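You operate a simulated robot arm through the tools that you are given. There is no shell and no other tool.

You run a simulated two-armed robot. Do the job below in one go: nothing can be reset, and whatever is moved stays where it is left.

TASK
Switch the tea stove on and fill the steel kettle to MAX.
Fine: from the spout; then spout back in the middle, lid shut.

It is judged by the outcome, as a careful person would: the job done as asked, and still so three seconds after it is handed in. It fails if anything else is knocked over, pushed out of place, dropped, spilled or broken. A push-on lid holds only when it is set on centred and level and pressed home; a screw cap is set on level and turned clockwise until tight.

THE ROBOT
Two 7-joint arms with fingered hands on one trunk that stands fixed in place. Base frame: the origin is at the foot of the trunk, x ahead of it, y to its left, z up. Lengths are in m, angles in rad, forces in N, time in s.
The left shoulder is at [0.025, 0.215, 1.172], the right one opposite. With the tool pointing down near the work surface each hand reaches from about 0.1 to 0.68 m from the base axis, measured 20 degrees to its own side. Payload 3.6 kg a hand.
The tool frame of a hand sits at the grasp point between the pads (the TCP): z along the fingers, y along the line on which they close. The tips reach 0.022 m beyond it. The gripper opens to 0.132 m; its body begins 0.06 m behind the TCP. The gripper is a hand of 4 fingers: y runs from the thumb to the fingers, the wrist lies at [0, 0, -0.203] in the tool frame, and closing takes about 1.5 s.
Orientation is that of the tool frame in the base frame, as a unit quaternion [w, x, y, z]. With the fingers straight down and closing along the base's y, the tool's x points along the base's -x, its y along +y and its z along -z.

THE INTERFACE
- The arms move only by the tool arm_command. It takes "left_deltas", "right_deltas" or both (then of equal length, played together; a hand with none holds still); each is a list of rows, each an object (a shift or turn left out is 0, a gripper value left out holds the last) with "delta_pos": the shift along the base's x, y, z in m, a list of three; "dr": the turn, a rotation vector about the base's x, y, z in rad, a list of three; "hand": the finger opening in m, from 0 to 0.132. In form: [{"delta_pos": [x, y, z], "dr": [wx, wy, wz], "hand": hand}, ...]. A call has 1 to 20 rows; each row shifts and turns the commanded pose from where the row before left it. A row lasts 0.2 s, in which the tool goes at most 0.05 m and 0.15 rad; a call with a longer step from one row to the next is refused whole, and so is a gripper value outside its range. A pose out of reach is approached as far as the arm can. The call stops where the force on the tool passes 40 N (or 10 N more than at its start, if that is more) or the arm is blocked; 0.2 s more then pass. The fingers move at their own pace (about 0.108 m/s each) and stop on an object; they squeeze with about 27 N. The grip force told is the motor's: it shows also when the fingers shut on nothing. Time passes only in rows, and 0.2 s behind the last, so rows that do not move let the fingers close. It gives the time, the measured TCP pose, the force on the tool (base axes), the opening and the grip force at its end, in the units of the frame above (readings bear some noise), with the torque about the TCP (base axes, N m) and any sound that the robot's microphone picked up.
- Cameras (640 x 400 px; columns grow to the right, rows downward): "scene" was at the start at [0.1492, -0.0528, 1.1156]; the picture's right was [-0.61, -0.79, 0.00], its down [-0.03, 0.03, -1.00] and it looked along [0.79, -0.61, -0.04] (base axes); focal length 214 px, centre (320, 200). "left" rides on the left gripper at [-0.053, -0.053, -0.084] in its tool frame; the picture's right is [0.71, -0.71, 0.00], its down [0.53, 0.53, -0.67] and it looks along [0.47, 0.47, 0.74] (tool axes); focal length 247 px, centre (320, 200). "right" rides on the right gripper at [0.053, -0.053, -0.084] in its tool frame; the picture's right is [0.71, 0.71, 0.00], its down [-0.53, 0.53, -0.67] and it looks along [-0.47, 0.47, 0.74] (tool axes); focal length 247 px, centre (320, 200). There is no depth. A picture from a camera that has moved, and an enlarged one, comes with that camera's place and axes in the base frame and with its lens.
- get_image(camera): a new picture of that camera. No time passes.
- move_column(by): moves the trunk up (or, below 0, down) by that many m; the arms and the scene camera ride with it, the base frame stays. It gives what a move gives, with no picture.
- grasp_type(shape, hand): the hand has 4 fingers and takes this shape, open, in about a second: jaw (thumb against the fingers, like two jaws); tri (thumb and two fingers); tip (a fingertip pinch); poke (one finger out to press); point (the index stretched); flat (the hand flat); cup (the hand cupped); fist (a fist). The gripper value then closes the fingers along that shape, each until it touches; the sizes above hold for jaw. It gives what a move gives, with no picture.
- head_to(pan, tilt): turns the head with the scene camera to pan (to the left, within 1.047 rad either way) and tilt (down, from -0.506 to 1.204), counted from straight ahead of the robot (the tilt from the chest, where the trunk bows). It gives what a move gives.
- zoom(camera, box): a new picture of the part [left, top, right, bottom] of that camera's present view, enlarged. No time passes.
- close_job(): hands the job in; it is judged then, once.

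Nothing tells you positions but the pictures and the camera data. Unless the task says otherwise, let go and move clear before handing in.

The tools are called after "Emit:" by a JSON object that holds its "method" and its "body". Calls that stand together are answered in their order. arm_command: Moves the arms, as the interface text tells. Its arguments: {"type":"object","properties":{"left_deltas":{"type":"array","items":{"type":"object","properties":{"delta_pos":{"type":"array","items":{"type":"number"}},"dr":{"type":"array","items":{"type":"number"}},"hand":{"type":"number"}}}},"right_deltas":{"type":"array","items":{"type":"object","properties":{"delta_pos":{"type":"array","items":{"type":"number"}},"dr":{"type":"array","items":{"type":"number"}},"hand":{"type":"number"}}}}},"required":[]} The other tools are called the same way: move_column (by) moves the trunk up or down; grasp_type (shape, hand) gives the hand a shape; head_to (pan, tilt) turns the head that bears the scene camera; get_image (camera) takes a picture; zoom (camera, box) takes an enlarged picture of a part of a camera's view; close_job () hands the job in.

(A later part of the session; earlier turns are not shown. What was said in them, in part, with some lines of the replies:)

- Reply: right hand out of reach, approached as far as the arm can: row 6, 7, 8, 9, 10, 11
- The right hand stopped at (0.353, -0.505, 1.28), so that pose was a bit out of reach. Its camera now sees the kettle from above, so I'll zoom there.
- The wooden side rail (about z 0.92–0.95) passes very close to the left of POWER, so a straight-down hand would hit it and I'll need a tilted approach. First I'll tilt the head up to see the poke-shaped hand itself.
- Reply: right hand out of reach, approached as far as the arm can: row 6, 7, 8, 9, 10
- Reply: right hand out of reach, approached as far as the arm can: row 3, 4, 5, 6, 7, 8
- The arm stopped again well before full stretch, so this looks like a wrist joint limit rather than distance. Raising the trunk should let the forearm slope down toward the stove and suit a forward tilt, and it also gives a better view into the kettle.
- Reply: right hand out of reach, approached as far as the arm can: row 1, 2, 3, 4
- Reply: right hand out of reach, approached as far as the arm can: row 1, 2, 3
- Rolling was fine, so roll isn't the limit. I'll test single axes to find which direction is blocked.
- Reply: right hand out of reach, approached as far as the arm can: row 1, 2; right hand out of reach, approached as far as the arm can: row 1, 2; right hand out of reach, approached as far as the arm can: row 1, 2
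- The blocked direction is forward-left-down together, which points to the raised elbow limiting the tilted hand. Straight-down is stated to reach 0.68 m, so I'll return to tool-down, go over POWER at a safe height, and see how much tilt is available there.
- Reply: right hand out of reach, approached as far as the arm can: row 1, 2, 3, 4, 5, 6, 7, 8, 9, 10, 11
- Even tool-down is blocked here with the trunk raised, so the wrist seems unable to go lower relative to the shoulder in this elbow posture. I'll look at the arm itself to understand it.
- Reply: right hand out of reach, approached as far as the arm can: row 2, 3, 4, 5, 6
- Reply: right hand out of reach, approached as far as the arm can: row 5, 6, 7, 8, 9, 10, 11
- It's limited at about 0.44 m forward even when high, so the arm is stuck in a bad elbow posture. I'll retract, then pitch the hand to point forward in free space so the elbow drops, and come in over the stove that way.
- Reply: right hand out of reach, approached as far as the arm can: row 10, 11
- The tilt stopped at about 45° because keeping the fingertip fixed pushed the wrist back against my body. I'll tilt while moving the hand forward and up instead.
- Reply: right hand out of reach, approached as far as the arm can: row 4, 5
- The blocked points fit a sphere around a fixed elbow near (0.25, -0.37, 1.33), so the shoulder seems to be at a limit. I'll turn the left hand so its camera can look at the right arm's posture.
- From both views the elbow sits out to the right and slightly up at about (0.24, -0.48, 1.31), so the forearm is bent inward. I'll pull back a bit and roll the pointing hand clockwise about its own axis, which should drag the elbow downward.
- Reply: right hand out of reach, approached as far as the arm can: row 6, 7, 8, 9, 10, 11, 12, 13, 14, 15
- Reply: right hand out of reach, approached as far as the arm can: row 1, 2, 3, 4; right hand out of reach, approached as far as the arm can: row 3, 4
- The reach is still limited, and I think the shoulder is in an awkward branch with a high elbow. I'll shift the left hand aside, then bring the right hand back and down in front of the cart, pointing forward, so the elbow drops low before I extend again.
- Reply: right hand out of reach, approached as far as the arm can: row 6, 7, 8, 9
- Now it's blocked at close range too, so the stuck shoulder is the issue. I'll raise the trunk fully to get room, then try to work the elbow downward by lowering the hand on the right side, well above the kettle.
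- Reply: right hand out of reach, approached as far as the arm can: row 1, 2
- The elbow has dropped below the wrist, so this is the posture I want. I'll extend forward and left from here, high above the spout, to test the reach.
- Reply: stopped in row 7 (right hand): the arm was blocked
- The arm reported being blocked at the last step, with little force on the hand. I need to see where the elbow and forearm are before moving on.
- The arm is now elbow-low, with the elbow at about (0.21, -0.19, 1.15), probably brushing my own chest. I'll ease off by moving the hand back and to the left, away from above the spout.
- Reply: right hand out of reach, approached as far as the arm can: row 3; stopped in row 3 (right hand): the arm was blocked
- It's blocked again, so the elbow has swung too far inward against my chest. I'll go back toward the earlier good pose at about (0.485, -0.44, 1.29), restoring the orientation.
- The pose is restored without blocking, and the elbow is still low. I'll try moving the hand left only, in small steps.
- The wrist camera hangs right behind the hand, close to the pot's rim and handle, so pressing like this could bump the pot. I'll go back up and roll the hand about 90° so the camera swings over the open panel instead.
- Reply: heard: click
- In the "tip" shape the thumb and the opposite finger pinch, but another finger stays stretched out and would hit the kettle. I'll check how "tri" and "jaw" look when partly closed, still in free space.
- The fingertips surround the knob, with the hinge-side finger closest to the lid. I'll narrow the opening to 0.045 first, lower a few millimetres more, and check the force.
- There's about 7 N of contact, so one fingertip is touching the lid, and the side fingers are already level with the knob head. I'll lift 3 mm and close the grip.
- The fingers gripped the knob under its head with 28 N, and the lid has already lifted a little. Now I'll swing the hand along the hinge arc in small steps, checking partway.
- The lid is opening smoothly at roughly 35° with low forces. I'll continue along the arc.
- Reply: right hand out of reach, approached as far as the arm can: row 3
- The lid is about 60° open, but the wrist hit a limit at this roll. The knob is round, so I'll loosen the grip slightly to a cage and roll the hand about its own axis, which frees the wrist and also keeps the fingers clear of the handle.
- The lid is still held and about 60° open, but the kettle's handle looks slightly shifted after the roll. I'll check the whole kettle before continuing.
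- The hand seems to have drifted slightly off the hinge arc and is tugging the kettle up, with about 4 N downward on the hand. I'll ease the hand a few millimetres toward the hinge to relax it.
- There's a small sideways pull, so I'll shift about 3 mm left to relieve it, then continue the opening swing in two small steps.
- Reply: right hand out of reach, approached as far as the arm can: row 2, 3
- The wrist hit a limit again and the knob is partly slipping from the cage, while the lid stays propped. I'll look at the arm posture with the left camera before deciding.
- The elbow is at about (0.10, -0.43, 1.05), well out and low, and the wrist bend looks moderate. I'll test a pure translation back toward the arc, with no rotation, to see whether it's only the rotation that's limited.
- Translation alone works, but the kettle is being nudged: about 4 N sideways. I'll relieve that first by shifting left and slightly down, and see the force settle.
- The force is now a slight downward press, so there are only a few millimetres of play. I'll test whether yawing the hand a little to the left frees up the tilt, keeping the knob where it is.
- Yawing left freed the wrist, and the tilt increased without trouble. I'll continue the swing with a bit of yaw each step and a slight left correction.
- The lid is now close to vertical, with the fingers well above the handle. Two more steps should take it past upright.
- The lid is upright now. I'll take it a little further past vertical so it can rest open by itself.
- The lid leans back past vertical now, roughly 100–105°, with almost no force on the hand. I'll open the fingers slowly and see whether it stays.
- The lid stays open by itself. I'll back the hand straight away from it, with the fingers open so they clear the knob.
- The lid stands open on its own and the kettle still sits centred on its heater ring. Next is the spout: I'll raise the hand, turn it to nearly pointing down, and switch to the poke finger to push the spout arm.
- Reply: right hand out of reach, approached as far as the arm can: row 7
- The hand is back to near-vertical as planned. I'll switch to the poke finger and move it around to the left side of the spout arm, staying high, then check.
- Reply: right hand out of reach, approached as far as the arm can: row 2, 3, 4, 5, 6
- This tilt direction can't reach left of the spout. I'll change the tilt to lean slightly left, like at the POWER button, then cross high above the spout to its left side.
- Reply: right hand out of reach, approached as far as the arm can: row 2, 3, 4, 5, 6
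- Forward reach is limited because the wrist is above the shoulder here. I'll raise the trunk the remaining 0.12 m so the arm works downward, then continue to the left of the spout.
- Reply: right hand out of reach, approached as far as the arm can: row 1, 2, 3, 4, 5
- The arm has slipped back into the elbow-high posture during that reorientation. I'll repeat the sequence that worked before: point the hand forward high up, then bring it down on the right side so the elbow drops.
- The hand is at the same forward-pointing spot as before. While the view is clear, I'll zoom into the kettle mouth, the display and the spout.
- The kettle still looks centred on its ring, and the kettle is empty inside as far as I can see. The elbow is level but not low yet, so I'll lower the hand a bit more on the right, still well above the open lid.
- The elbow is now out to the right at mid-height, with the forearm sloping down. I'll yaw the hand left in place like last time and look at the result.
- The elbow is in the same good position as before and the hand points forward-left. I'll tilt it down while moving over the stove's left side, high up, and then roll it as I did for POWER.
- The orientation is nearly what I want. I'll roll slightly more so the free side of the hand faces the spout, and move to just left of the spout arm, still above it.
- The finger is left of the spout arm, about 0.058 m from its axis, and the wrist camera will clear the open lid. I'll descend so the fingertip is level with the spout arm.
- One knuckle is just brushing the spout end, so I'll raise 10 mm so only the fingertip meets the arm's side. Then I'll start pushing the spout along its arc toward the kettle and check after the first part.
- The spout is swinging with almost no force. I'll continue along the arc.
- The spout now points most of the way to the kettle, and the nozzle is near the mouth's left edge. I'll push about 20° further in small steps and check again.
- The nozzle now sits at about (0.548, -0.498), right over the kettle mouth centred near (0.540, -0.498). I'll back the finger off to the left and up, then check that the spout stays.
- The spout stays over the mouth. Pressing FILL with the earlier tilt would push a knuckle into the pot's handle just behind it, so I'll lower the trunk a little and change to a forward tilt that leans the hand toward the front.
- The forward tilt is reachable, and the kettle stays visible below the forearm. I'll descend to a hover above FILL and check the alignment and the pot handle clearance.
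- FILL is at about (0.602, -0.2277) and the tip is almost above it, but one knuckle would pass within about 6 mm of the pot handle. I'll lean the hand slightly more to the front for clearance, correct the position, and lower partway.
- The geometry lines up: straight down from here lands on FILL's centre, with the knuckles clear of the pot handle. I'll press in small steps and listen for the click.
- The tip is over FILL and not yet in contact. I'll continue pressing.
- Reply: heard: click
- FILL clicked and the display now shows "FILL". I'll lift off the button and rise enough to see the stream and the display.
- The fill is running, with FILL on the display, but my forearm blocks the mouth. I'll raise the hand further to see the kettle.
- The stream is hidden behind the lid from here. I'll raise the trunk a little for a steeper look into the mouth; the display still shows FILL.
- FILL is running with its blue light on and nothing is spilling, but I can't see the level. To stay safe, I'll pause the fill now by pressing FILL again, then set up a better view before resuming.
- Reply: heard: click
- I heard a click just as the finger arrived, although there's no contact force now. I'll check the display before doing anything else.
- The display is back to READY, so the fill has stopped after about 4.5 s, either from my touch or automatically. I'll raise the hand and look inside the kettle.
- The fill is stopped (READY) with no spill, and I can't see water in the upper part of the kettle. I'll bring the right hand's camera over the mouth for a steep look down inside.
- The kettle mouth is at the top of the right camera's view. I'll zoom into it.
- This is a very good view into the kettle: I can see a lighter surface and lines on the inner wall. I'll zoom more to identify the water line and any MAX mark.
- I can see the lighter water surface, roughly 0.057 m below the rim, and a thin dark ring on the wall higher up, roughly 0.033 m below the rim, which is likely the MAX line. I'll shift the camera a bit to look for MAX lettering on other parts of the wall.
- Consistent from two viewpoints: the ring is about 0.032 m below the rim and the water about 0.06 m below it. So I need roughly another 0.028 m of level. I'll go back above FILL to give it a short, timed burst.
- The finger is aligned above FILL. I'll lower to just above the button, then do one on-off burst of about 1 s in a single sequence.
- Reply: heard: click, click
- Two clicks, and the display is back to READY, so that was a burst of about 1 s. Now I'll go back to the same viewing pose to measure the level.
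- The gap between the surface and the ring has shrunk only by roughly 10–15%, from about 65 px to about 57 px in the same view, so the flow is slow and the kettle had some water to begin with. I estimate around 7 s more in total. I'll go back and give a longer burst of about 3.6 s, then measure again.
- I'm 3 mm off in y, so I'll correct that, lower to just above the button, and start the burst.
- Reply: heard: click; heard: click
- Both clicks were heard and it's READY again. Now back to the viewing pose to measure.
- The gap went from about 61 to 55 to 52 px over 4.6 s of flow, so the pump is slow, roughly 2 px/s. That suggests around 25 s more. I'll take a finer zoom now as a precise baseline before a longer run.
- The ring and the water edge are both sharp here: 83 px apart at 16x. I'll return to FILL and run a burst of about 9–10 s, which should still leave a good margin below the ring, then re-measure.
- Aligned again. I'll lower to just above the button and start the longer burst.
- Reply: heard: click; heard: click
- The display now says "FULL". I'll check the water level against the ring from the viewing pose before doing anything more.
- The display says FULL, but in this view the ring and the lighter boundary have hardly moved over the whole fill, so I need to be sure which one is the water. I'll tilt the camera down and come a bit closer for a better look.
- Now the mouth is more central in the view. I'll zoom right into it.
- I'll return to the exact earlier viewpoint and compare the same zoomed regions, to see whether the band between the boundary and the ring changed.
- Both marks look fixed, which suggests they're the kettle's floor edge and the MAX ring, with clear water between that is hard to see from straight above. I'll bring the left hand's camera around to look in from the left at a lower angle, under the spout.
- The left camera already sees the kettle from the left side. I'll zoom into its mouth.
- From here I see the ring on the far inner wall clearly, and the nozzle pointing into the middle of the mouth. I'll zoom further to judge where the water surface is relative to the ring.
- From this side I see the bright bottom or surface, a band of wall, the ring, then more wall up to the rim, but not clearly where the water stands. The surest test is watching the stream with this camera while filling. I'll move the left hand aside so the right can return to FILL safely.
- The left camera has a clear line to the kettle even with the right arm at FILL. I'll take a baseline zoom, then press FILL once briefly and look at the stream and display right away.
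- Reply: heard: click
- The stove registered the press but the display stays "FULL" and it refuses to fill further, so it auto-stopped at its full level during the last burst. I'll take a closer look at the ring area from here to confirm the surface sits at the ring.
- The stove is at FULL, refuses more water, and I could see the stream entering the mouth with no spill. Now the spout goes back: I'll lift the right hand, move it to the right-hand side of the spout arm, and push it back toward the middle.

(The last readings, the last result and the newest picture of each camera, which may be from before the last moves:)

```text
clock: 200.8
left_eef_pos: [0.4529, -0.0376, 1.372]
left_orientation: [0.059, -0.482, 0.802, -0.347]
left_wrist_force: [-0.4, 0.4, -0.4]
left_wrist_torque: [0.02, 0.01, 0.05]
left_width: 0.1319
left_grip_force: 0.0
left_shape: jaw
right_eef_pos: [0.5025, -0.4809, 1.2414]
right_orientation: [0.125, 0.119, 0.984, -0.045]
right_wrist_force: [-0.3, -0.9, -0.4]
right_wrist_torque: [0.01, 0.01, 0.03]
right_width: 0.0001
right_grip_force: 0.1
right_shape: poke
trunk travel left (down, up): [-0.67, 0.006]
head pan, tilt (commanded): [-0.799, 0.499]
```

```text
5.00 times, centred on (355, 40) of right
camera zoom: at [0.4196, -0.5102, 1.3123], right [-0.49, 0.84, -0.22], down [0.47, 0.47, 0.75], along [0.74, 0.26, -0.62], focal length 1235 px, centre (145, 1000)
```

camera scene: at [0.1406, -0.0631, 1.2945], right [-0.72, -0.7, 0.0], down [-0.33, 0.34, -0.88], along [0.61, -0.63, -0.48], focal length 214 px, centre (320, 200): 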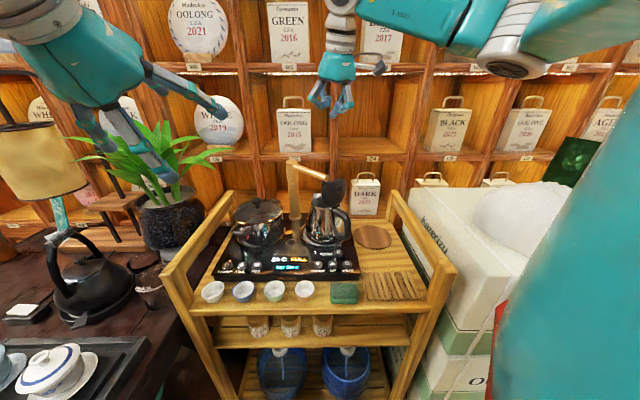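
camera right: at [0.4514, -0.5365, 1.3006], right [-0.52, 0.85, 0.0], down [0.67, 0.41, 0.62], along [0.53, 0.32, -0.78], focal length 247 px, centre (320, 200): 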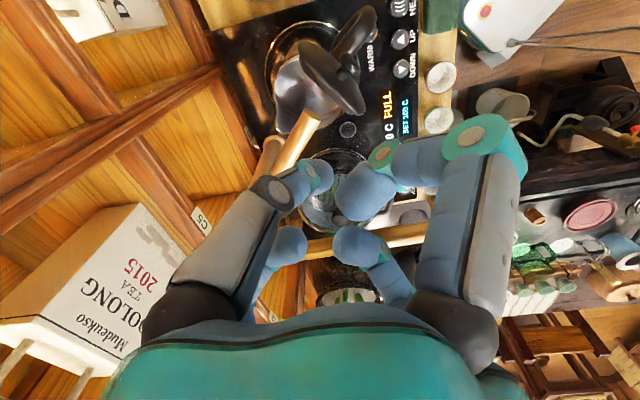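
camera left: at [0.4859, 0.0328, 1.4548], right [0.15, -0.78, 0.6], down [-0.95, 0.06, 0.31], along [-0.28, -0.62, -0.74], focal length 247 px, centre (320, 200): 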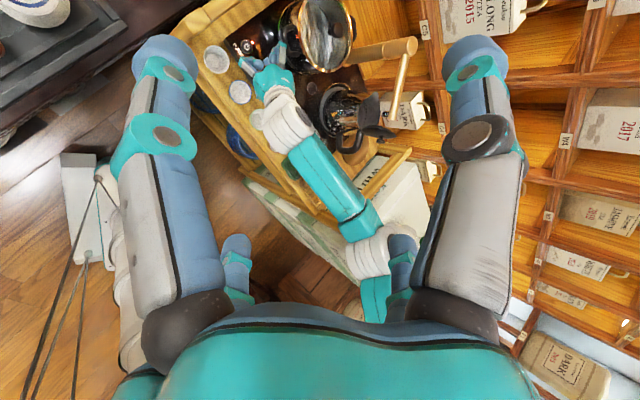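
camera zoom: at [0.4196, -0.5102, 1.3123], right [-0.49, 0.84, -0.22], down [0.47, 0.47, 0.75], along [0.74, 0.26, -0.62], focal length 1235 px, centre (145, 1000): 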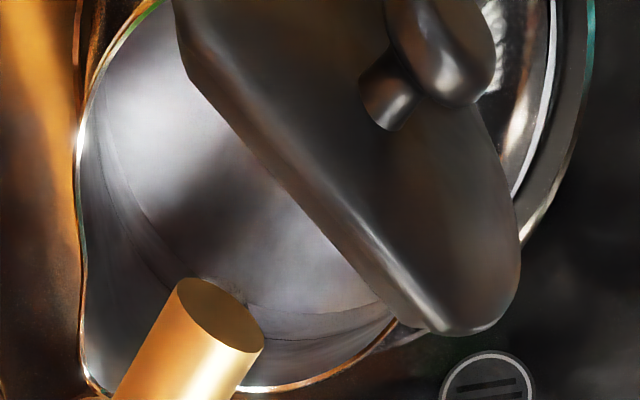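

The floor edge and the ring are where they were, and nothing has spilled. Now I'll move the finger to the right-hand side of the spout arm, clear of the lid, and descend to its level.

Emit:
{"method": "arm_command", "body": {"right_deltas": [{"delta_pos": [0.0215, -0.0213, -0.01]}, {"delta_pos": [0.0215, -0.0213, -0.01]}, {"delta_pos": [0.0215, -0.0213, -0.02]}, {"delta_pos": [0, 0, -0.03]}, {"delta_pos": [0, 0, -0.03]}]}}

Emit:
{"method": "zoom", "body": {"camera": "scene", "box": [260, 100, 380, 220]}}

Emit:
{"method": "get_image", "body": {"camera": "right"}}

```text
clock: 202.0
left_eef_pos: [0.4538, -0.0366, 1.3718]
left_orientation: [0.058, -0.482, 0.802, -0.346]
left_wrist_force: [0.3, -0.3, -0.1]
left_wrist_torque: [-0.02, 0.01, 0.02]
left_width: 0.1318
left_grip_force: 0.0
left_shape: jaw
right_eef_pos: [0.5712, -0.5429, 1.1425]
right_orientation: [0.125, 0.119, 0.984, -0.047]
right_wrist_force: [0.3, 0.0, -0.1]
right_wrist_torque: [0.04, 0.01, 0.0]
right_width: 0.0
right_grip_force: 0.1
right_shape: poke
trunk travel left (down, up): [-0.67, 0.006]
head pan, tilt (commanded): [-0.799, 0.499]
```

```text
3.33 times, centred on (320, 160) of scene
camera zoom: at [0.1407, -0.0625, 1.2945], right [-0.72, -0.7, 0.0], down [-0.33, 0.34, -0.88], along [0.61, -0.63, -0.48], focal length 715 px, centre (320, 333)
```

zoom: 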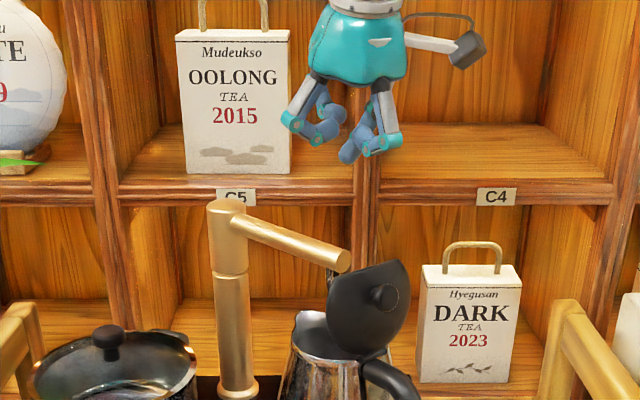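

```text
taken
camera right: at [0.4869, -0.5722, 1.2129], right [-0.49, 0.84, -0.23], down [0.47, 0.47, 0.75], along [0.74, 0.26, -0.62], focal length 247 px, centre (320, 200)
```

right: 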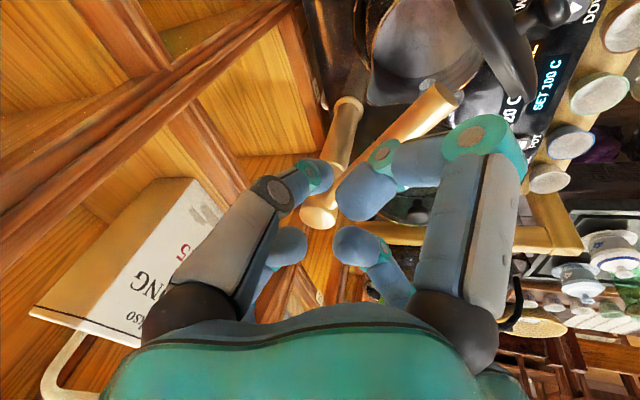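

Reachable, with clear room on both sides. I'll descend to the spout's level and check before pushing.

Emit:
{"method": "arm_command", "body": {"right_deltas": [{"delta_pos": [-0.003, 0, -0.025]}, {"delta_pos": [0, 0, -0.025]}, {"delta_pos": [0, 0, -0.018]}]}}

Emit:
{"method": "zoom", "body": {"camera": "scene", "box": [270, 130, 370, 230]}}

Emit:
{"method": "get_image", "body": {"camera": "right"}}

```text
clock: 202.8
left_eef_pos: [0.4541, -0.037, 1.372]
left_orientation: [0.059, -0.483, 0.802, -0.347]
left_wrist_force: [-0.1, -0.3, -0.6]
left_wrist_torque: [0.0, -0.02, 0.04]
left_width: 0.1322
left_grip_force: 0.1
left_shape: jaw
right_eef_pos: [0.5664, -0.5443, 1.0725]
right_orientation: [0.125, 0.119, 0.984, -0.047]
right_wrist_force: [0.1, 0.5, -0.6]
right_wrist_torque: [-0.02, -0.01, -0.01]
right_width: 0.0002
right_grip_force: 0.0
right_shape: poke
trunk travel left (down, up): [-0.67, 0.006]
head pan, tilt (commanded): [-0.799, 0.499]
```

```text
4.00 times, centred on (320, 180) of scene
camera zoom: at [0.1404, -0.0626, 1.2946], right [-0.72, -0.7, 0.0], down [-0.33, 0.34, -0.88], along [0.61, -0.63, -0.48], focal length 858 px, centre (320, 280)
```

zoom: 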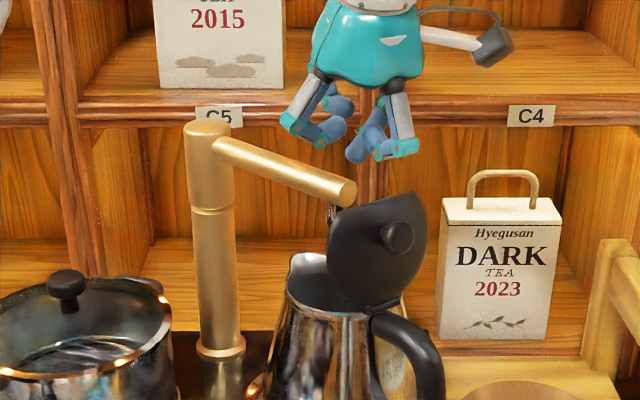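

```text
taken
camera right: at [0.483, -0.5733, 1.1439], right [-0.49, 0.84, -0.23], down [0.47, 0.47, 0.75], along [0.74, 0.26, -0.63], focal length 247 px, centre (320, 200)
```

right: 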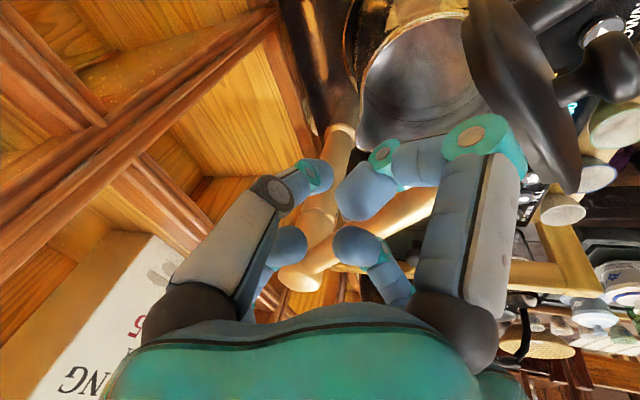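

The right camera now has a closer look into the kettle from the other side. I'll zoom in there before pushing the spout.

Emit:
{"method": "zoom", "body": {"camera": "right", "box": [350, 10, 490, 140]}}

Emit:
{"method": "zoom", "body": {"camera": "right", "box": [410, 80, 480, 140]}}

```text
3.08 times, centred on (420, 75) of right
camera zoom: at [0.483, -0.5733, 1.1439], right [-0.49, 0.84, -0.23], down [0.47, 0.47, 0.75], along [0.74, 0.26, -0.63], focal length 760 px, centre (12, 585)
```

zoom: 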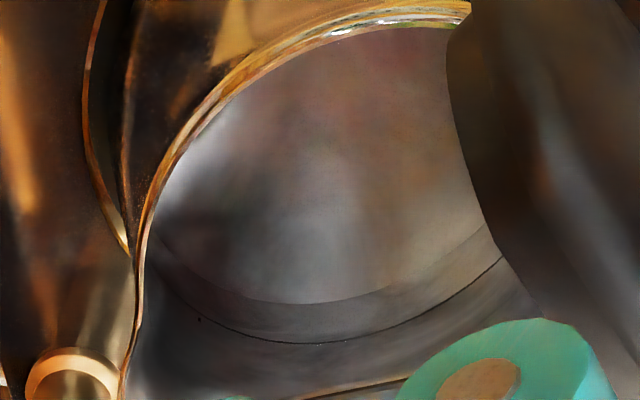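

```text
6.67 times, centred on (445, 110) of right
camera zoom: at [0.483, -0.5733, 1.1439], right [-0.49, 0.84, -0.23], down [0.47, 0.47, 0.75], along [0.74, 0.26, -0.63], focal length 1646 px, centre (-513, 800)
```

zoom: 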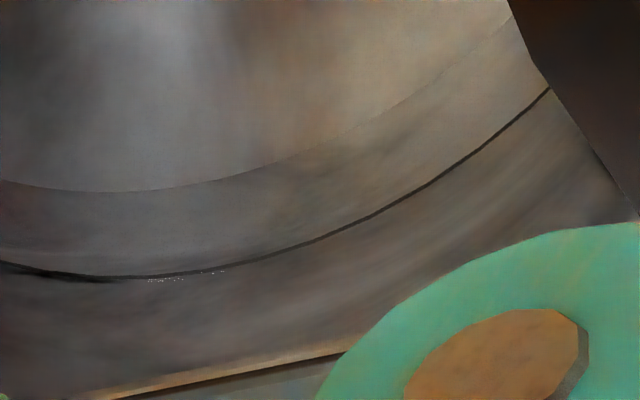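

I can see tiny white marks right next to the ring on the wall, which could be "MAX" lettering. I'll zoom in as far as possible on it.

Emit:
{"method": "zoom", "body": {"camera": "right", "box": [417, 117, 433, 127]}}

Emit:
{"method": "zoom", "body": {"camera": "right", "box": [385, 105, 445, 135]}}

```text
16.00 times, centred on (425, 122) of right
camera zoom: at [0.483, -0.5733, 1.1439], right [-0.49, 0.84, -0.23], down [0.47, 0.47, 0.75], along [0.74, 0.26, -0.63], focal length 3952 px, centre (-1360, 1448)
```

zoom: 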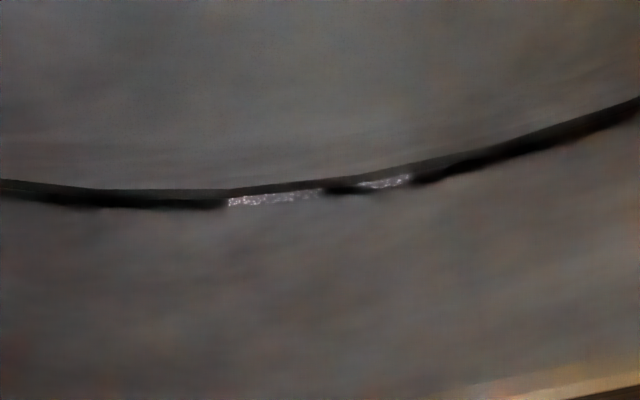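

```text
10.67 times, centred on (415, 120) of right
camera zoom: at [0.483, -0.5733, 1.1439], right [-0.49, 0.84, -0.23], down [0.47, 0.47, 0.75], along [0.74, 0.26, -0.63], focal length 2634 px, centre (-693, 1053)
```

zoom: 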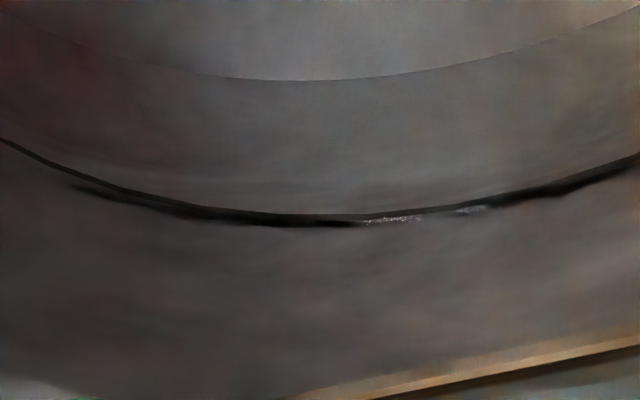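

The water behaviour fits together now: the apparent floor rose as the clear water deepened and then stayed put once FULL was reached, with the surface meeting the ring. Next I'll push the spout back along its arc, checking partway.

Emit:
{"method": "arm_command", "body": {"right_deltas": [{"delta_pos": [0, 0.0158, 0]}, {"delta_pos": [0, 0.0157, 0]}, {"delta_pos": [-0.003, 0.0152, 0]}, {"delta_pos": [-0.0011, 0.0153, 0]}]}}

Emit:
{"method": "zoom", "body": {"camera": "scene", "box": [270, 130, 370, 230]}}

Emit:
{"method": "get_image", "body": {"camera": "right"}}

```text
clock: 203.8
left_eef_pos: [0.4543, -0.0356, 1.3713]
left_orientation: [0.058, -0.483, 0.802, -0.347]
left_wrist_force: [-0.8, 0.7, 0.4]
left_wrist_torque: [-0.01, 0.02, -0.02]
left_width: 0.1322
left_grip_force: 0.0
left_shape: jaw
right_eef_pos: [0.5642, -0.4826, 1.0729]
right_orientation: [0.125, 0.119, 0.984, -0.047]
right_wrist_force: [0.2, -0.2, 0.1]
right_wrist_torque: [0.01, 0.02, 0.01]
right_width: 0.0
right_grip_force: 0.0
right_shape: poke
trunk travel left (down, up): [-0.67, 0.006]
head pan, tilt (commanded): [-0.799, 0.499]
```

```text
4.00 times, centred on (320, 180) of scene
camera zoom: at [0.1405, -0.0622, 1.2946], right [-0.72, -0.7, 0.0], down [-0.33, 0.34, -0.88], along [0.61, -0.63, -0.48], focal length 858 px, centre (320, 280)
```

zoom: 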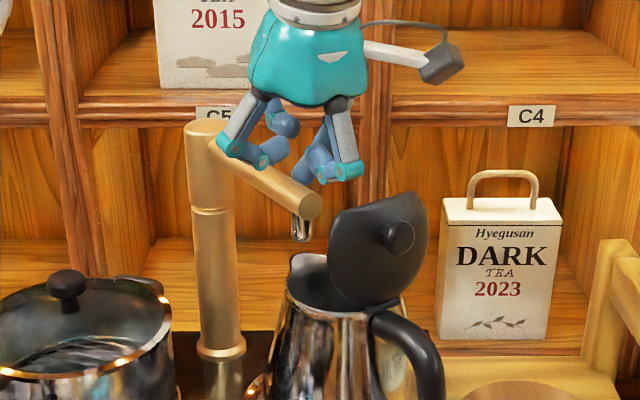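

```text
taken
camera right: at [0.4808, -0.5112, 1.1444], right [-0.49, 0.84, -0.23], down [0.47, 0.47, 0.75], along [0.74, 0.26, -0.63], focal length 247 px, centre (320, 200)
```

right: 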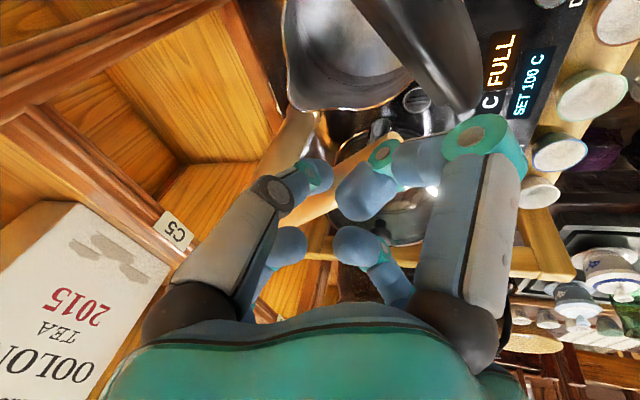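

The spout is swinging back smoothly. I'll continue toward the middle.

Emit:
{"method": "arm_command", "body": {"right_deltas": [{"delta_pos": [0.0009, 0.0153, 0]}, {"delta_pos": [0.0028, 0.015, 0]}, {"delta_pos": [0.0048, 0.0145, 0]}]}}

Emit:
{"method": "zoom", "body": {"camera": "scene", "box": [250, 120, 370, 240]}}

Emit:
{"method": "get_image", "body": {"camera": "right"}}

```text
clock: 204.6
left_eef_pos: [0.4552, -0.0365, 1.3725]
left_orientation: [0.058, -0.483, 0.802, -0.347]
left_wrist_force: [0.0, -0.1, 0.0]
left_wrist_torque: [0.02, 0.0, -0.06]
left_width: 0.1319
left_grip_force: 0.1
left_shape: jaw
right_eef_pos: [0.5732, -0.4382, 1.0738]
right_orientation: [0.125, 0.119, 0.984, -0.047]
right_wrist_force: [1.0, -0.5, -0.5]
right_wrist_torque: [0.01, -0.02, 0.0]
right_width: 0.0
right_grip_force: 0.0
right_shape: poke
trunk travel left (down, up): [-0.67, 0.006]
head pan, tilt (commanded): [-0.799, 0.499]
```

```text
3.33 times, centred on (310, 180) of scene
camera zoom: at [0.1406, -0.0621, 1.2946], right [-0.72, -0.7, 0.0], down [-0.33, 0.34, -0.88], along [0.61, -0.63, -0.48], focal length 715 px, centre (353, 267)
```

zoom: 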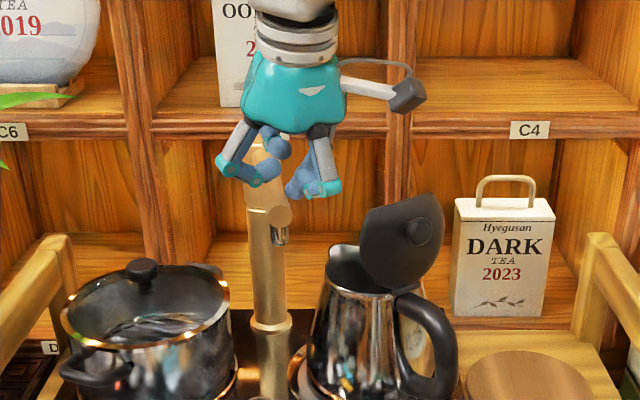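

```text
taken
camera right: at [0.4909, -0.4668, 1.1435], right [-0.49, 0.84, -0.23], down [0.47, 0.47, 0.75], along [0.74, 0.26, -0.63], focal length 247 px, centre (320, 200)
```

right: 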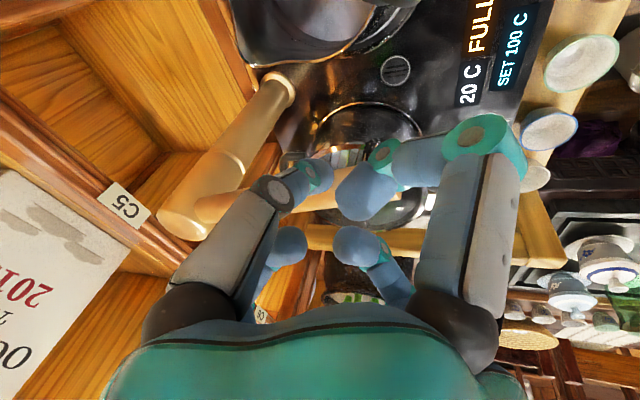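

The spout is at about 147° and its original middle was about 134–135°. Two more small steps should do it.

Emit:
{"method": "arm_command", "body": {"right_deltas": [{"delta_pos": [0.0067, 0.0138, 0]}, {"delta_pos": [0.0053, 0.0085, 0]}]}}

Emit:
{"method": "zoom", "body": {"camera": "scene", "box": [240, 120, 370, 250]}}

```text
clock: 205.2
left_eef_pos: [0.4548, -0.0361, 1.3714]
left_orientation: [0.059, -0.483, 0.802, -0.347]
left_wrist_force: [-0.3, -0.5, -1.1]
left_wrist_torque: [0.0, -0.01, 0.01]
left_width: 0.1317
left_grip_force: 0.0
left_shape: jaw
right_eef_pos: [0.5841, -0.4161, 1.0724]
right_orientation: [0.125, 0.119, 0.984, -0.047]
right_wrist_force: [-0.1, -0.5, -0.3]
right_wrist_torque: [0.03, 0.02, -0.03]
right_width: 0.0
right_grip_force: 0.1
right_shape: poke
trunk travel left (down, up): [-0.67, 0.006]
head pan, tilt (commanded): [-0.799, 0.499]
```

```text
3.08 times, centred on (305, 185) of scene
camera zoom: at [0.1405, -0.0626, 1.2946], right [-0.72, -0.7, 0.0], down [-0.33, 0.34, -0.88], along [0.61, -0.63, -0.48], focal length 660 px, centre (366, 246)
```

zoom: 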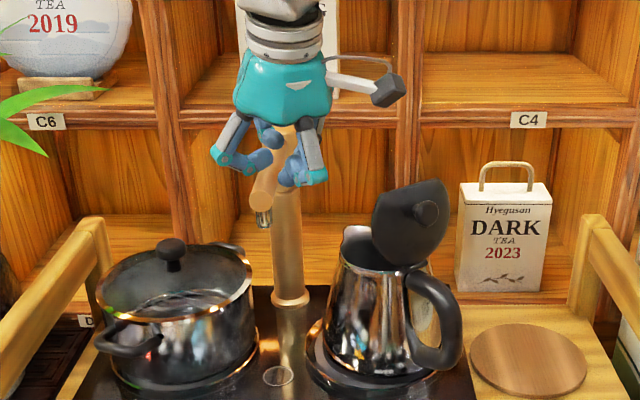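

The spout matches its original middle position in the same view. I'll back the finger away to the right, then rise and move back behind the open lid, ready to push it closed from the knob side.

Emit:
{"method": "arm_command", "body": {"right_deltas": [{"delta_pos": [-0.012, -0.012, 0]}, {"delta_pos": [-0.01, -0.01, 0.02]}, {"delta_pos": [-0.005, 0, 0.04]}, {"delta_pos": [-0.005, 0, 0.04]}, {"delta_pos": [-0.02, 0, 0.02], "dr": [-0.0106, -0.0486, 0.02]}, {"delta_pos": [-0.02, 0, 0.01], "dr": [-0.0106, -0.0486, 0.02]}, {"delta_pos": [-0.02, -0.005, 0], "dr": [-0.0106, -0.0486, 0.02]}, {"delta_pos": [-0.02, -0.005, 0], "dr": [-0.0106, -0.0486, 0.02]}, {"delta_pos": [-0.02, -0.005, 0], "dr": [-0.0106, -0.0486, 0.02]}, {"delta_pos": [-0.02, -0.005, 0], "dr": [-0.0106, -0.0486, 0.02]}, {"delta_pos": [-0.015, -0.005, 0], "dr": [-0.0106, -0.0486, 0.02]}, {"delta_pos": [-0.01, -0.005, 0], "dr": [-0.0106, -0.0486, 0.02]}]}}

Emit:
{"method": "get_image", "body": {"camera": "scene"}}

Emit:
{"method": "zoom", "body": {"camera": "scene", "box": [240, 120, 370, 250]}}

Emit:
{"method": "get_image", "body": {"camera": "right"}}

```text
clock: 207.8
left_eef_pos: [0.4542, -0.0372, 1.3725]
left_orientation: [0.059, -0.482, 0.802, -0.347]
left_wrist_force: [-1.3, 0.3, -0.1]
left_wrist_torque: [0.01, 0.03, -0.01]
left_width: 0.1318
left_grip_force: 0.2
left_shape: jaw
right_eef_pos: [0.4045, -0.4667, 1.2048]
right_orientation: [0.321, 0.041, 0.944, -0.055]
right_wrist_force: [-0.1, -0.5, 0.7]
right_wrist_torque: [-0.02, -0.01, 0.02]
right_width: 0.0
right_grip_force: 0.0
right_shape: poke
trunk travel left (down, up): [-0.67, 0.006]
head pan, tilt (commanded): [-0.799, 0.499]
```

```text
taken
camera scene: at [0.1393, -0.0625, 1.2947], right [-0.72, -0.7, 0.0], down [-0.33, 0.34, -0.88], along [0.61, -0.63, -0.48], focal length 214 px, centre (320, 200)
```

scene: 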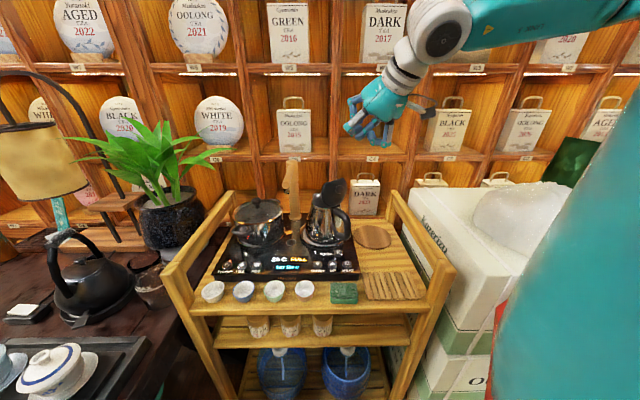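

```text
3.08 times, centred on (305, 185) of scene
camera zoom: at [0.1393, -0.0625, 1.2947], right [-0.72, -0.7, 0.0], down [-0.33, 0.34, -0.88], along [0.61, -0.63, -0.48], focal length 660 px, centre (366, 246)
```

zoom: 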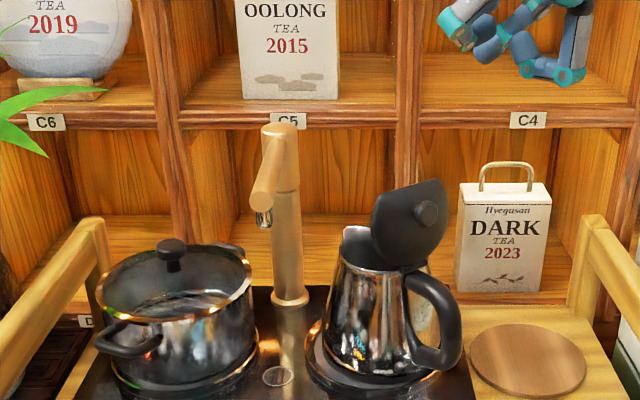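

```text
taken
camera right: at [0.3061, -0.5057, 1.2421], right [-0.48, 0.73, -0.49], down [0.07, 0.59, 0.81], along [0.87, 0.35, -0.33], focal length 247 px, centre (320, 200)
```

right: 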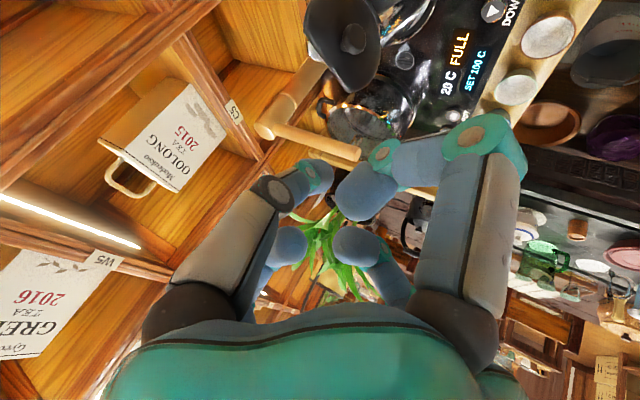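

The spout is back in the middle. The knob measures at about (0.479, -0.492, 1.031), so the lid stands nearly vertical on a stiff hinge and I'll need to guide it all the way down. I'll lower the finger behind the knob first.

Emit:
{"method": "arm_command", "body": {"right_deltas": [{"delta_pos": [0.002, -0.003, -0.04]}, {"delta_pos": [0.002, -0.003, -0.04]}, {"delta_pos": [0.002, -0.003, -0.04]}, {"delta_pos": [0.002, -0.003, -0.034]}, {"delta_pos": [0.012, -0.001, 0]}]}}

Emit:
{"method": "get_image", "body": {"camera": "right"}}

Emit:
{"method": "zoom", "body": {"camera": "scene", "box": [290, 140, 390, 240]}}

```text
clock: 209.0
left_eef_pos: [0.4557, -0.0364, 1.3717]
left_orientation: [0.057, -0.483, 0.802, -0.347]
left_wrist_force: [-0.3, 0.1, 0.9]
left_wrist_torque: [-0.01, -0.01, 0.02]
left_width: 0.132
left_grip_force: 0.1
left_shape: jaw
right_eef_pos: [0.4246, -0.48, 1.0495]
right_orientation: [0.32, 0.042, 0.945, -0.055]
right_wrist_force: [-0.2, 0.3, 0.4]
right_wrist_torque: [-0.01, 0.01, 0.01]
right_width: 0.0
right_grip_force: 0.1
right_shape: poke
trunk travel left (down, up): [-0.67, 0.006]
head pan, tilt (commanded): [-0.799, 0.499]
```

```text
taken
camera right: at [0.3264, -0.5198, 1.0882], right [-0.48, 0.73, -0.49], down [0.07, 0.59, 0.81], along [0.87, 0.35, -0.34], focal length 247 px, centre (320, 200)
```

right: 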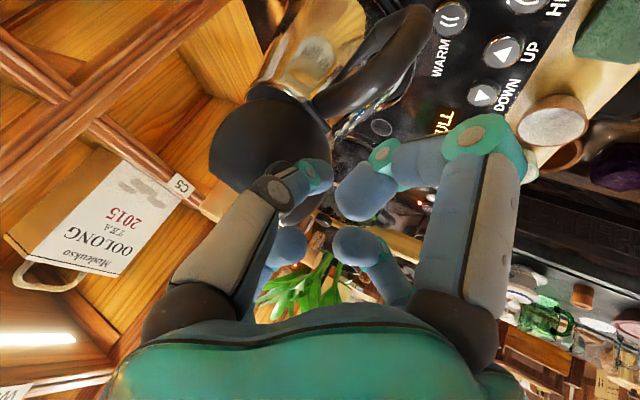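

```text
4.00 times, centred on (340, 190) of scene
camera zoom: at [0.1408, -0.0625, 1.2946], right [-0.72, -0.7, 0.0], down [-0.34, 0.34, -0.88], along [0.61, -0.63, -0.48], focal length 858 px, centre (240, 240)
```

zoom: 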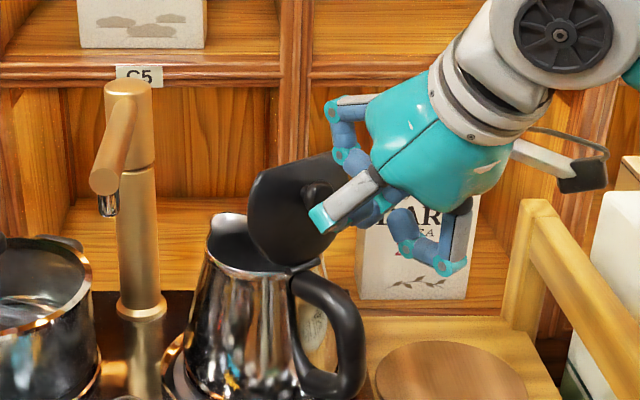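

The tip is behind the knob, about 0.03 m away. I'll move forward to contact and begin guiding the lid along its closing arc, checking after the first part.

Emit:
{"method": "arm_command", "body": {"right_deltas": [{"delta_pos": [0.011, -0.0015, 0.0004]}, {"delta_pos": [0.011, -0.0015, 0.0004]}, {"delta_pos": [0.011, -0.0015, 0.0004]}, {"delta_pos": [0.008, -0.0015, 0.0025]}, {"delta_pos": [0.008, -0.0015, 0.0025]}]}}

Emit:
{"method": "zoom", "body": {"camera": "scene", "box": [290, 140, 390, 240]}}

Emit:
{"method": "zoom", "body": {"camera": "left", "box": [300, 70, 440, 190]}}

```text
clock: 210.2
left_eef_pos: [0.4533, -0.0372, 1.3719]
left_orientation: [0.059, -0.482, 0.803, -0.347]
left_wrist_force: [-0.4, 0.4, -0.9]
left_wrist_torque: [0.02, 0.01, 0.01]
left_width: 0.1318
left_grip_force: 0.1
left_shape: jaw
right_eef_pos: [0.475, -0.4865, 1.0555]
right_orientation: [0.32, 0.041, 0.945, -0.055]
right_wrist_force: [0.8, -0.4, -0.3]
right_wrist_torque: [0.01, 0.02, 0.0]
right_width: 0.0
right_grip_force: 0.0
right_shape: poke
trunk travel left (down, up): [-0.67, 0.006]
head pan, tilt (commanded): [-0.799, 0.499]
```

```text
4.00 times, centred on (340, 190) of scene
camera zoom: at [0.1402, -0.0624, 1.2946], right [-0.72, -0.7, 0.0], down [-0.33, 0.34, -0.88], along [0.61, -0.63, -0.48], focal length 858 px, centre (240, 240)
```

zoom: 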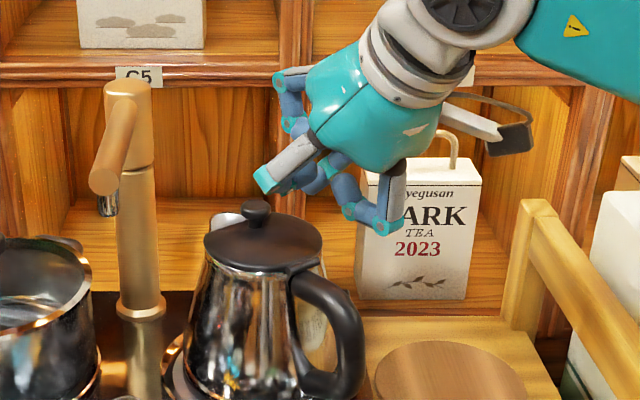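

```text
3.33 times, centred on (370, 130) of left
camera zoom: at [0.4859, 0.0329, 1.4548], right [0.15, -0.78, 0.6], down [-0.95, 0.06, 0.31], along [-0.28, -0.62, -0.74], focal length 823 px, centre (153, 433)
```

zoom: 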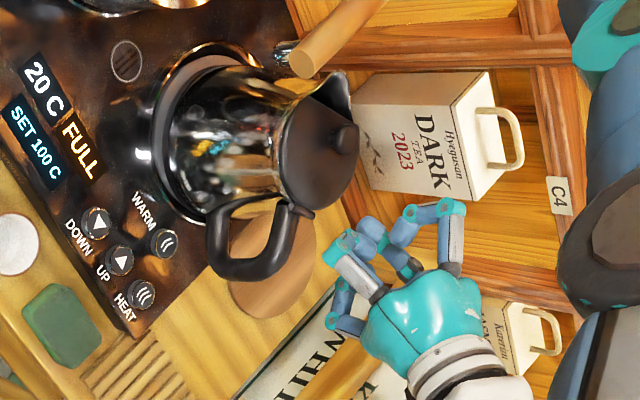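

The lid swung shut by itself once it passed upright. I'll zoom in to check that it sits flush all round.

Emit:
{"method": "zoom", "body": {"camera": "scene", "box": [305, 175, 355, 225]}}

Emit:
{"method": "zoom", "body": {"camera": "left", "box": [335, 85, 395, 145]}}

Emit:
{"method": "get_image", "body": {"camera": "right"}}

```text
8.00 times, centred on (330, 200) of scene
camera zoom: at [0.1402, -0.0624, 1.2946], right [-0.72, -0.7, 0.0], down [-0.33, 0.34, -0.88], along [0.61, -0.63, -0.48], focal length 1716 px, centre (240, 200)
```

zoom: 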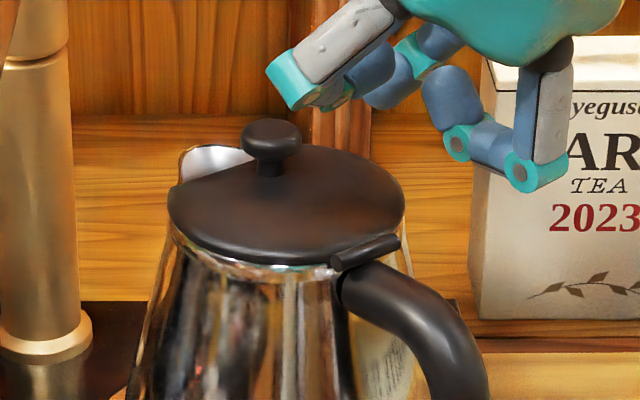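

```text
6.67 times, centred on (365, 115) of left
camera zoom: at [0.4859, 0.0329, 1.4548], right [0.15, -0.78, 0.6], down [-0.95, 0.06, 0.31], along [-0.28, -0.62, -0.74], focal length 1646 px, centre (20, 767)
```

zoom: 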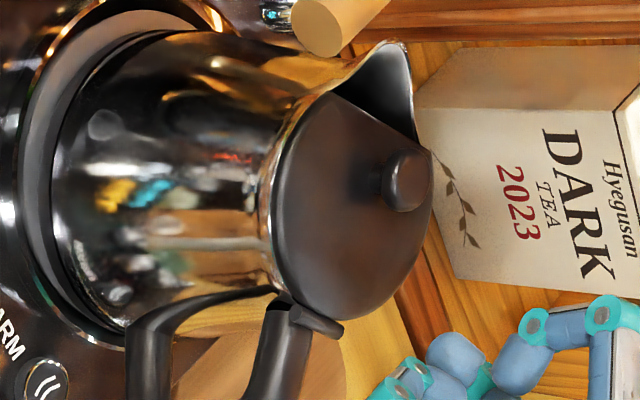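

```text
taken
camera right: at [0.3765, -0.5264, 1.0943], right [-0.48, 0.73, -0.49], down [0.07, 0.58, 0.81], along [0.87, 0.35, -0.33], focal length 247 px, centre (320, 200)
```

right: 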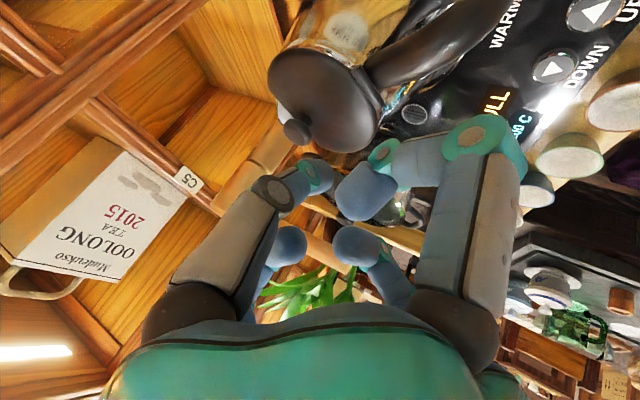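

The lid looks flush with the rim. To be certain it's fully home I'll give the knob a gentle press with the fingertip.

Emit:
{"method": "arm_command", "body": {"right_deltas": [{"delta_pos": [0.0242, -0.0052, 0.002]}, {"delta_pos": [0.0242, -0.0052, 0.002]}, {"delta_pos": [0.0242, -0.0052, 0.001]}, {"delta_pos": [0, 0, -0.012]}, {"delta_pos": [0, 0, -0.01]}]}}

Emit:
{"method": "zoom", "body": {"camera": "scene", "box": [305, 165, 355, 215]}}

Emit:
{"method": "zoom", "body": {"camera": "right", "box": [220, 80, 440, 260]}}

```text
clock: 211.4
left_eef_pos: [0.4547, -0.0362, 1.3711]
left_orientation: [0.058, -0.482, 0.803, -0.347]
left_wrist_force: [-0.6, 0.9, 0.1]
left_wrist_torque: [0.01, -0.02, -0.01]
left_width: 0.1319
left_grip_force: 0.1
left_shape: jaw
right_eef_pos: [0.547, -0.5018, 1.0398]
right_orientation: [0.32, 0.042, 0.945, -0.055]
right_wrist_force: [-0.2, 0.2, -1.2]
right_wrist_torque: [-0.02, -0.01, 0.0]
right_width: 0.0001
right_grip_force: 0.1
right_shape: poke
trunk travel left (down, up): [-0.67, 0.006]
head pan, tilt (commanded): [-0.799, 0.499]
```

```text
8.00 times, centred on (330, 190) of scene
camera zoom: at [0.1403, -0.0624, 1.2946], right [-0.72, -0.7, 0.0], down [-0.33, 0.34, -0.88], along [0.61, -0.63, -0.48], focal length 1716 px, centre (240, 280)
```

zoom: 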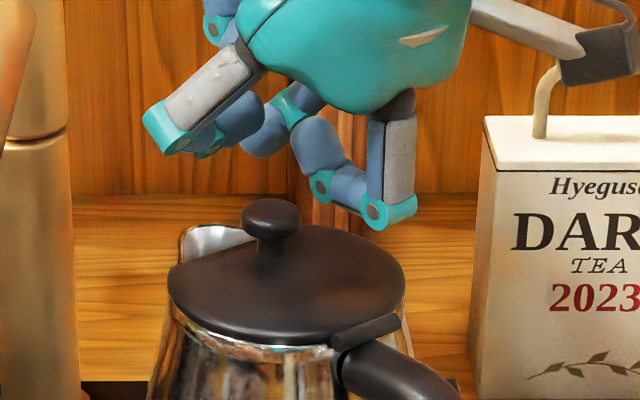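

```text
2.22 times, centred on (330, 170) of right
camera zoom: at [0.4496, -0.5414, 1.0781], right [-0.48, 0.73, -0.49], down [0.07, 0.58, 0.81], along [0.87, 0.35, -0.33], focal length 549 px, centre (298, 267)
```

zoom: 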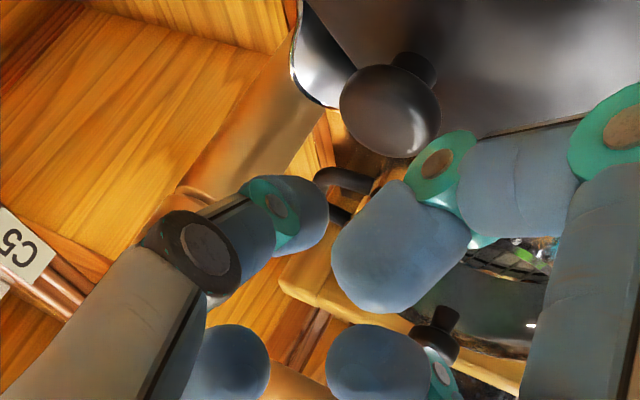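

The fingertip is nearly over the knob, so I'll shift a few millimetres and lower gently until there's light contact.

Emit:
{"method": "arm_command", "body": {"right_deltas": [{"delta_pos": [-0.004, 0.002, -0.008]}, {"delta_pos": [0, 0, -0.005]}, {"delta_pos": [0, 0, -0.003]}, {"delta_pos": [0, 0, -0.002]}]}}

Emit:
{"method": "zoom", "body": {"camera": "scene", "box": [305, 165, 355, 215]}}

```text
clock: 212.4
left_eef_pos: [0.4539, -0.0353, 1.3723]
left_orientation: [0.058, -0.482, 0.802, -0.347]
left_wrist_force: [0.0, -0.2, 0.4]
left_wrist_torque: [0.03, -0.01, 0.0]
left_width: 0.1319
left_grip_force: 0.1
left_shape: jaw
right_eef_pos: [0.5433, -0.5008, 1.0218]
right_orientation: [0.321, 0.042, 0.945, -0.055]
right_wrist_force: [-1.1, -0.9, 3.1]
right_wrist_torque: [0.0, -0.05, -0.01]
right_width: 0.0
right_grip_force: 0.0
right_shape: poke
trunk travel left (down, up): [-0.67, 0.006]
head pan, tilt (commanded): [-0.799, 0.499]
```

```text
8.00 times, centred on (330, 190) of scene
camera zoom: at [0.1397, -0.0621, 1.2947], right [-0.72, -0.7, 0.0], down [-0.33, 0.34, -0.88], along [0.61, -0.63, -0.48], focal length 1716 px, centre (240, 280)
```

zoom: 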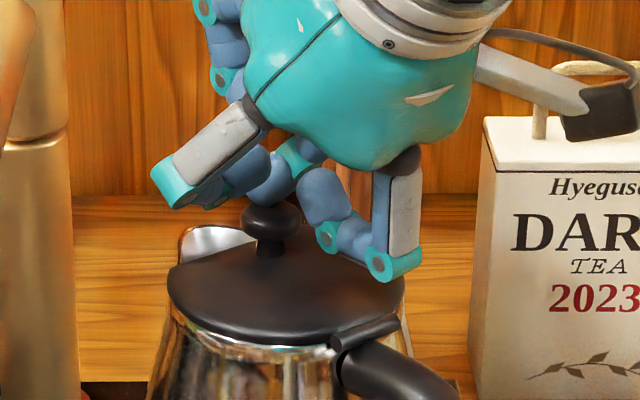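

Light contact at about 3 N and the lid doesn't move, so it's fully shut. I'll press a touch more to confirm, then lift away.

Emit:
{"method": "arm_command", "body": {"right_deltas": [{"delta_pos": [0, 0, -0.002]}, {}, {"delta_pos": [0, 0, 0.01]}, {"delta_pos": [-0.005, 0, 0.03]}, {"delta_pos": [-0.01, 0, 0.04]}, {"delta_pos": [-0.02, 0, 0.04]}, {"delta_pos": [-0.03, 0, 0.03]}, {"delta_pos": [-0.03, 0, 0.02]}, {"delta_pos": [-0.03, 0.0, 0.01]}]}}

Emit:
{"method": "get_image", "body": {"camera": "scene"}}

Emit:
{"method": "zoom", "body": {"camera": "scene", "box": [210, 150, 370, 290]}}

Emit:
{"method": "zoom", "body": {"camera": "left", "box": [200, 20, 460, 220]}}

```text
clock: 214.4
left_eef_pos: [0.4531, -0.0358, 1.3735]
left_orientation: [0.059, -0.482, 0.802, -0.347]
left_wrist_force: [-0.1, -0.7, 0.9]
left_wrist_torque: [0.0, 0.03, 0.01]
left_width: 0.1316
left_grip_force: 0.0
left_shape: jaw
right_eef_pos: [0.4143, -0.499, 1.2022]
right_orientation: [0.321, 0.041, 0.945, -0.054]
right_wrist_force: [-0.4, -0.1, 0.2]
right_wrist_torque: [0.02, -0.04, 0.02]
right_width: 0.0
right_grip_force: 0.0
right_shape: poke
trunk travel left (down, up): [-0.67, 0.006]
head pan, tilt (commanded): [-0.799, 0.499]
```

```text
taken
camera scene: at [0.1391, -0.0625, 1.2947], right [-0.72, -0.7, 0.0], down [-0.33, 0.34, -0.88], along [0.61, -0.63, -0.48], focal length 214 px, centre (320, 200)
```

scene: 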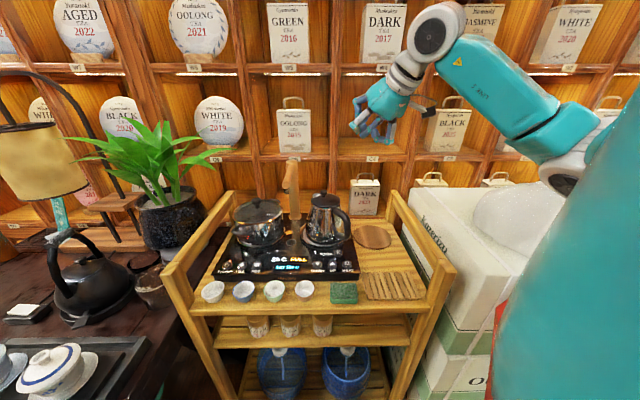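

```text
2.86 times, centred on (290, 220) of scene
camera zoom: at [0.1391, -0.0625, 1.2947], right [-0.72, -0.7, 0.0], down [-0.33, 0.34, -0.88], along [0.61, -0.63, -0.48], focal length 613 px, centre (406, 143)
```

zoom: 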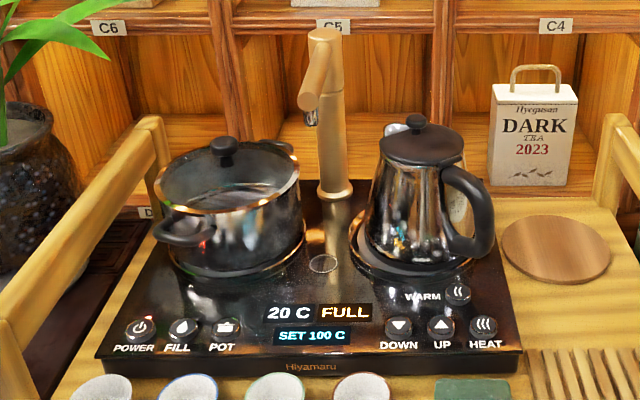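

```text
2.00 times, centred on (330, 120) of left
camera zoom: at [0.4845, 0.0328, 1.4553], right [0.14, -0.78, 0.6], down [-0.95, 0.06, 0.31], along [-0.28, -0.62, -0.74], focal length 494 px, centre (300, 360)
```

zoom: 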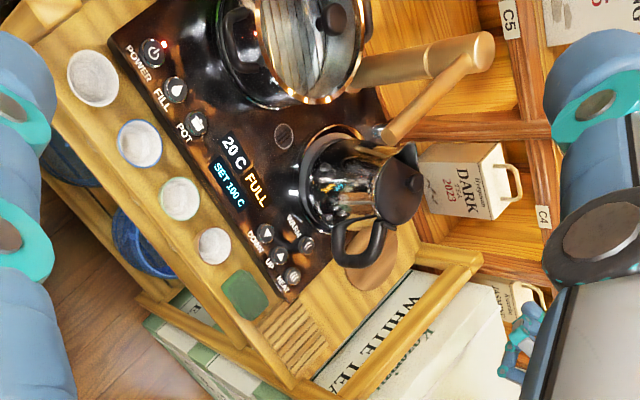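

Final check before handing in:
- **Stove:** it is on, with the red power light lit and the display reading "20 C FULL".
- **Spout and lid:** the spout is back in its middle position and the kettle lid is shut flush.
- **Surroundings:** the cups, sponge, pot and everything else are where they were, with no water on the stove. Both hands are clear.

I can't see the clear water surface directly. I take the level as MAX because the stove stopped at FULL and won't add more. The kettle itself has turned a few degrees and shifted under 1 cm from handling, but it still sits centred on its heater. I'm handing the job in.

Emit:
{"method": "close_job", "body": {}}

```text
The job is handed in.
```

I switched the stove on, filled the kettle from the spout until the stove showed FULL, put the spout back in the middle and shut the lid. The job is handed in.

- **Stove:** the power light is lit and the display reads "20 C FULL, SET 100 C".
- **Water level:** I couldn't see the clear water surface directly. I take it as MAX because the stove stopped filling on its own and refused more when I pressed FILL again. A ring inside the kettle looks like the MAX line, but I couldn't read any lettering on it.
- **Spout and lid:** the spout matches its starting position in the camera view. The lid swung shut and didn't move when I pressed the knob.
- **Kettle position:** while I opened the lid, the kettle turned a few degrees and shifted by less than 1 cm. It still sits centred on its heater.
- **Surroundings:** I saw no spilled water, and the cups, sponge and pot are where they were.
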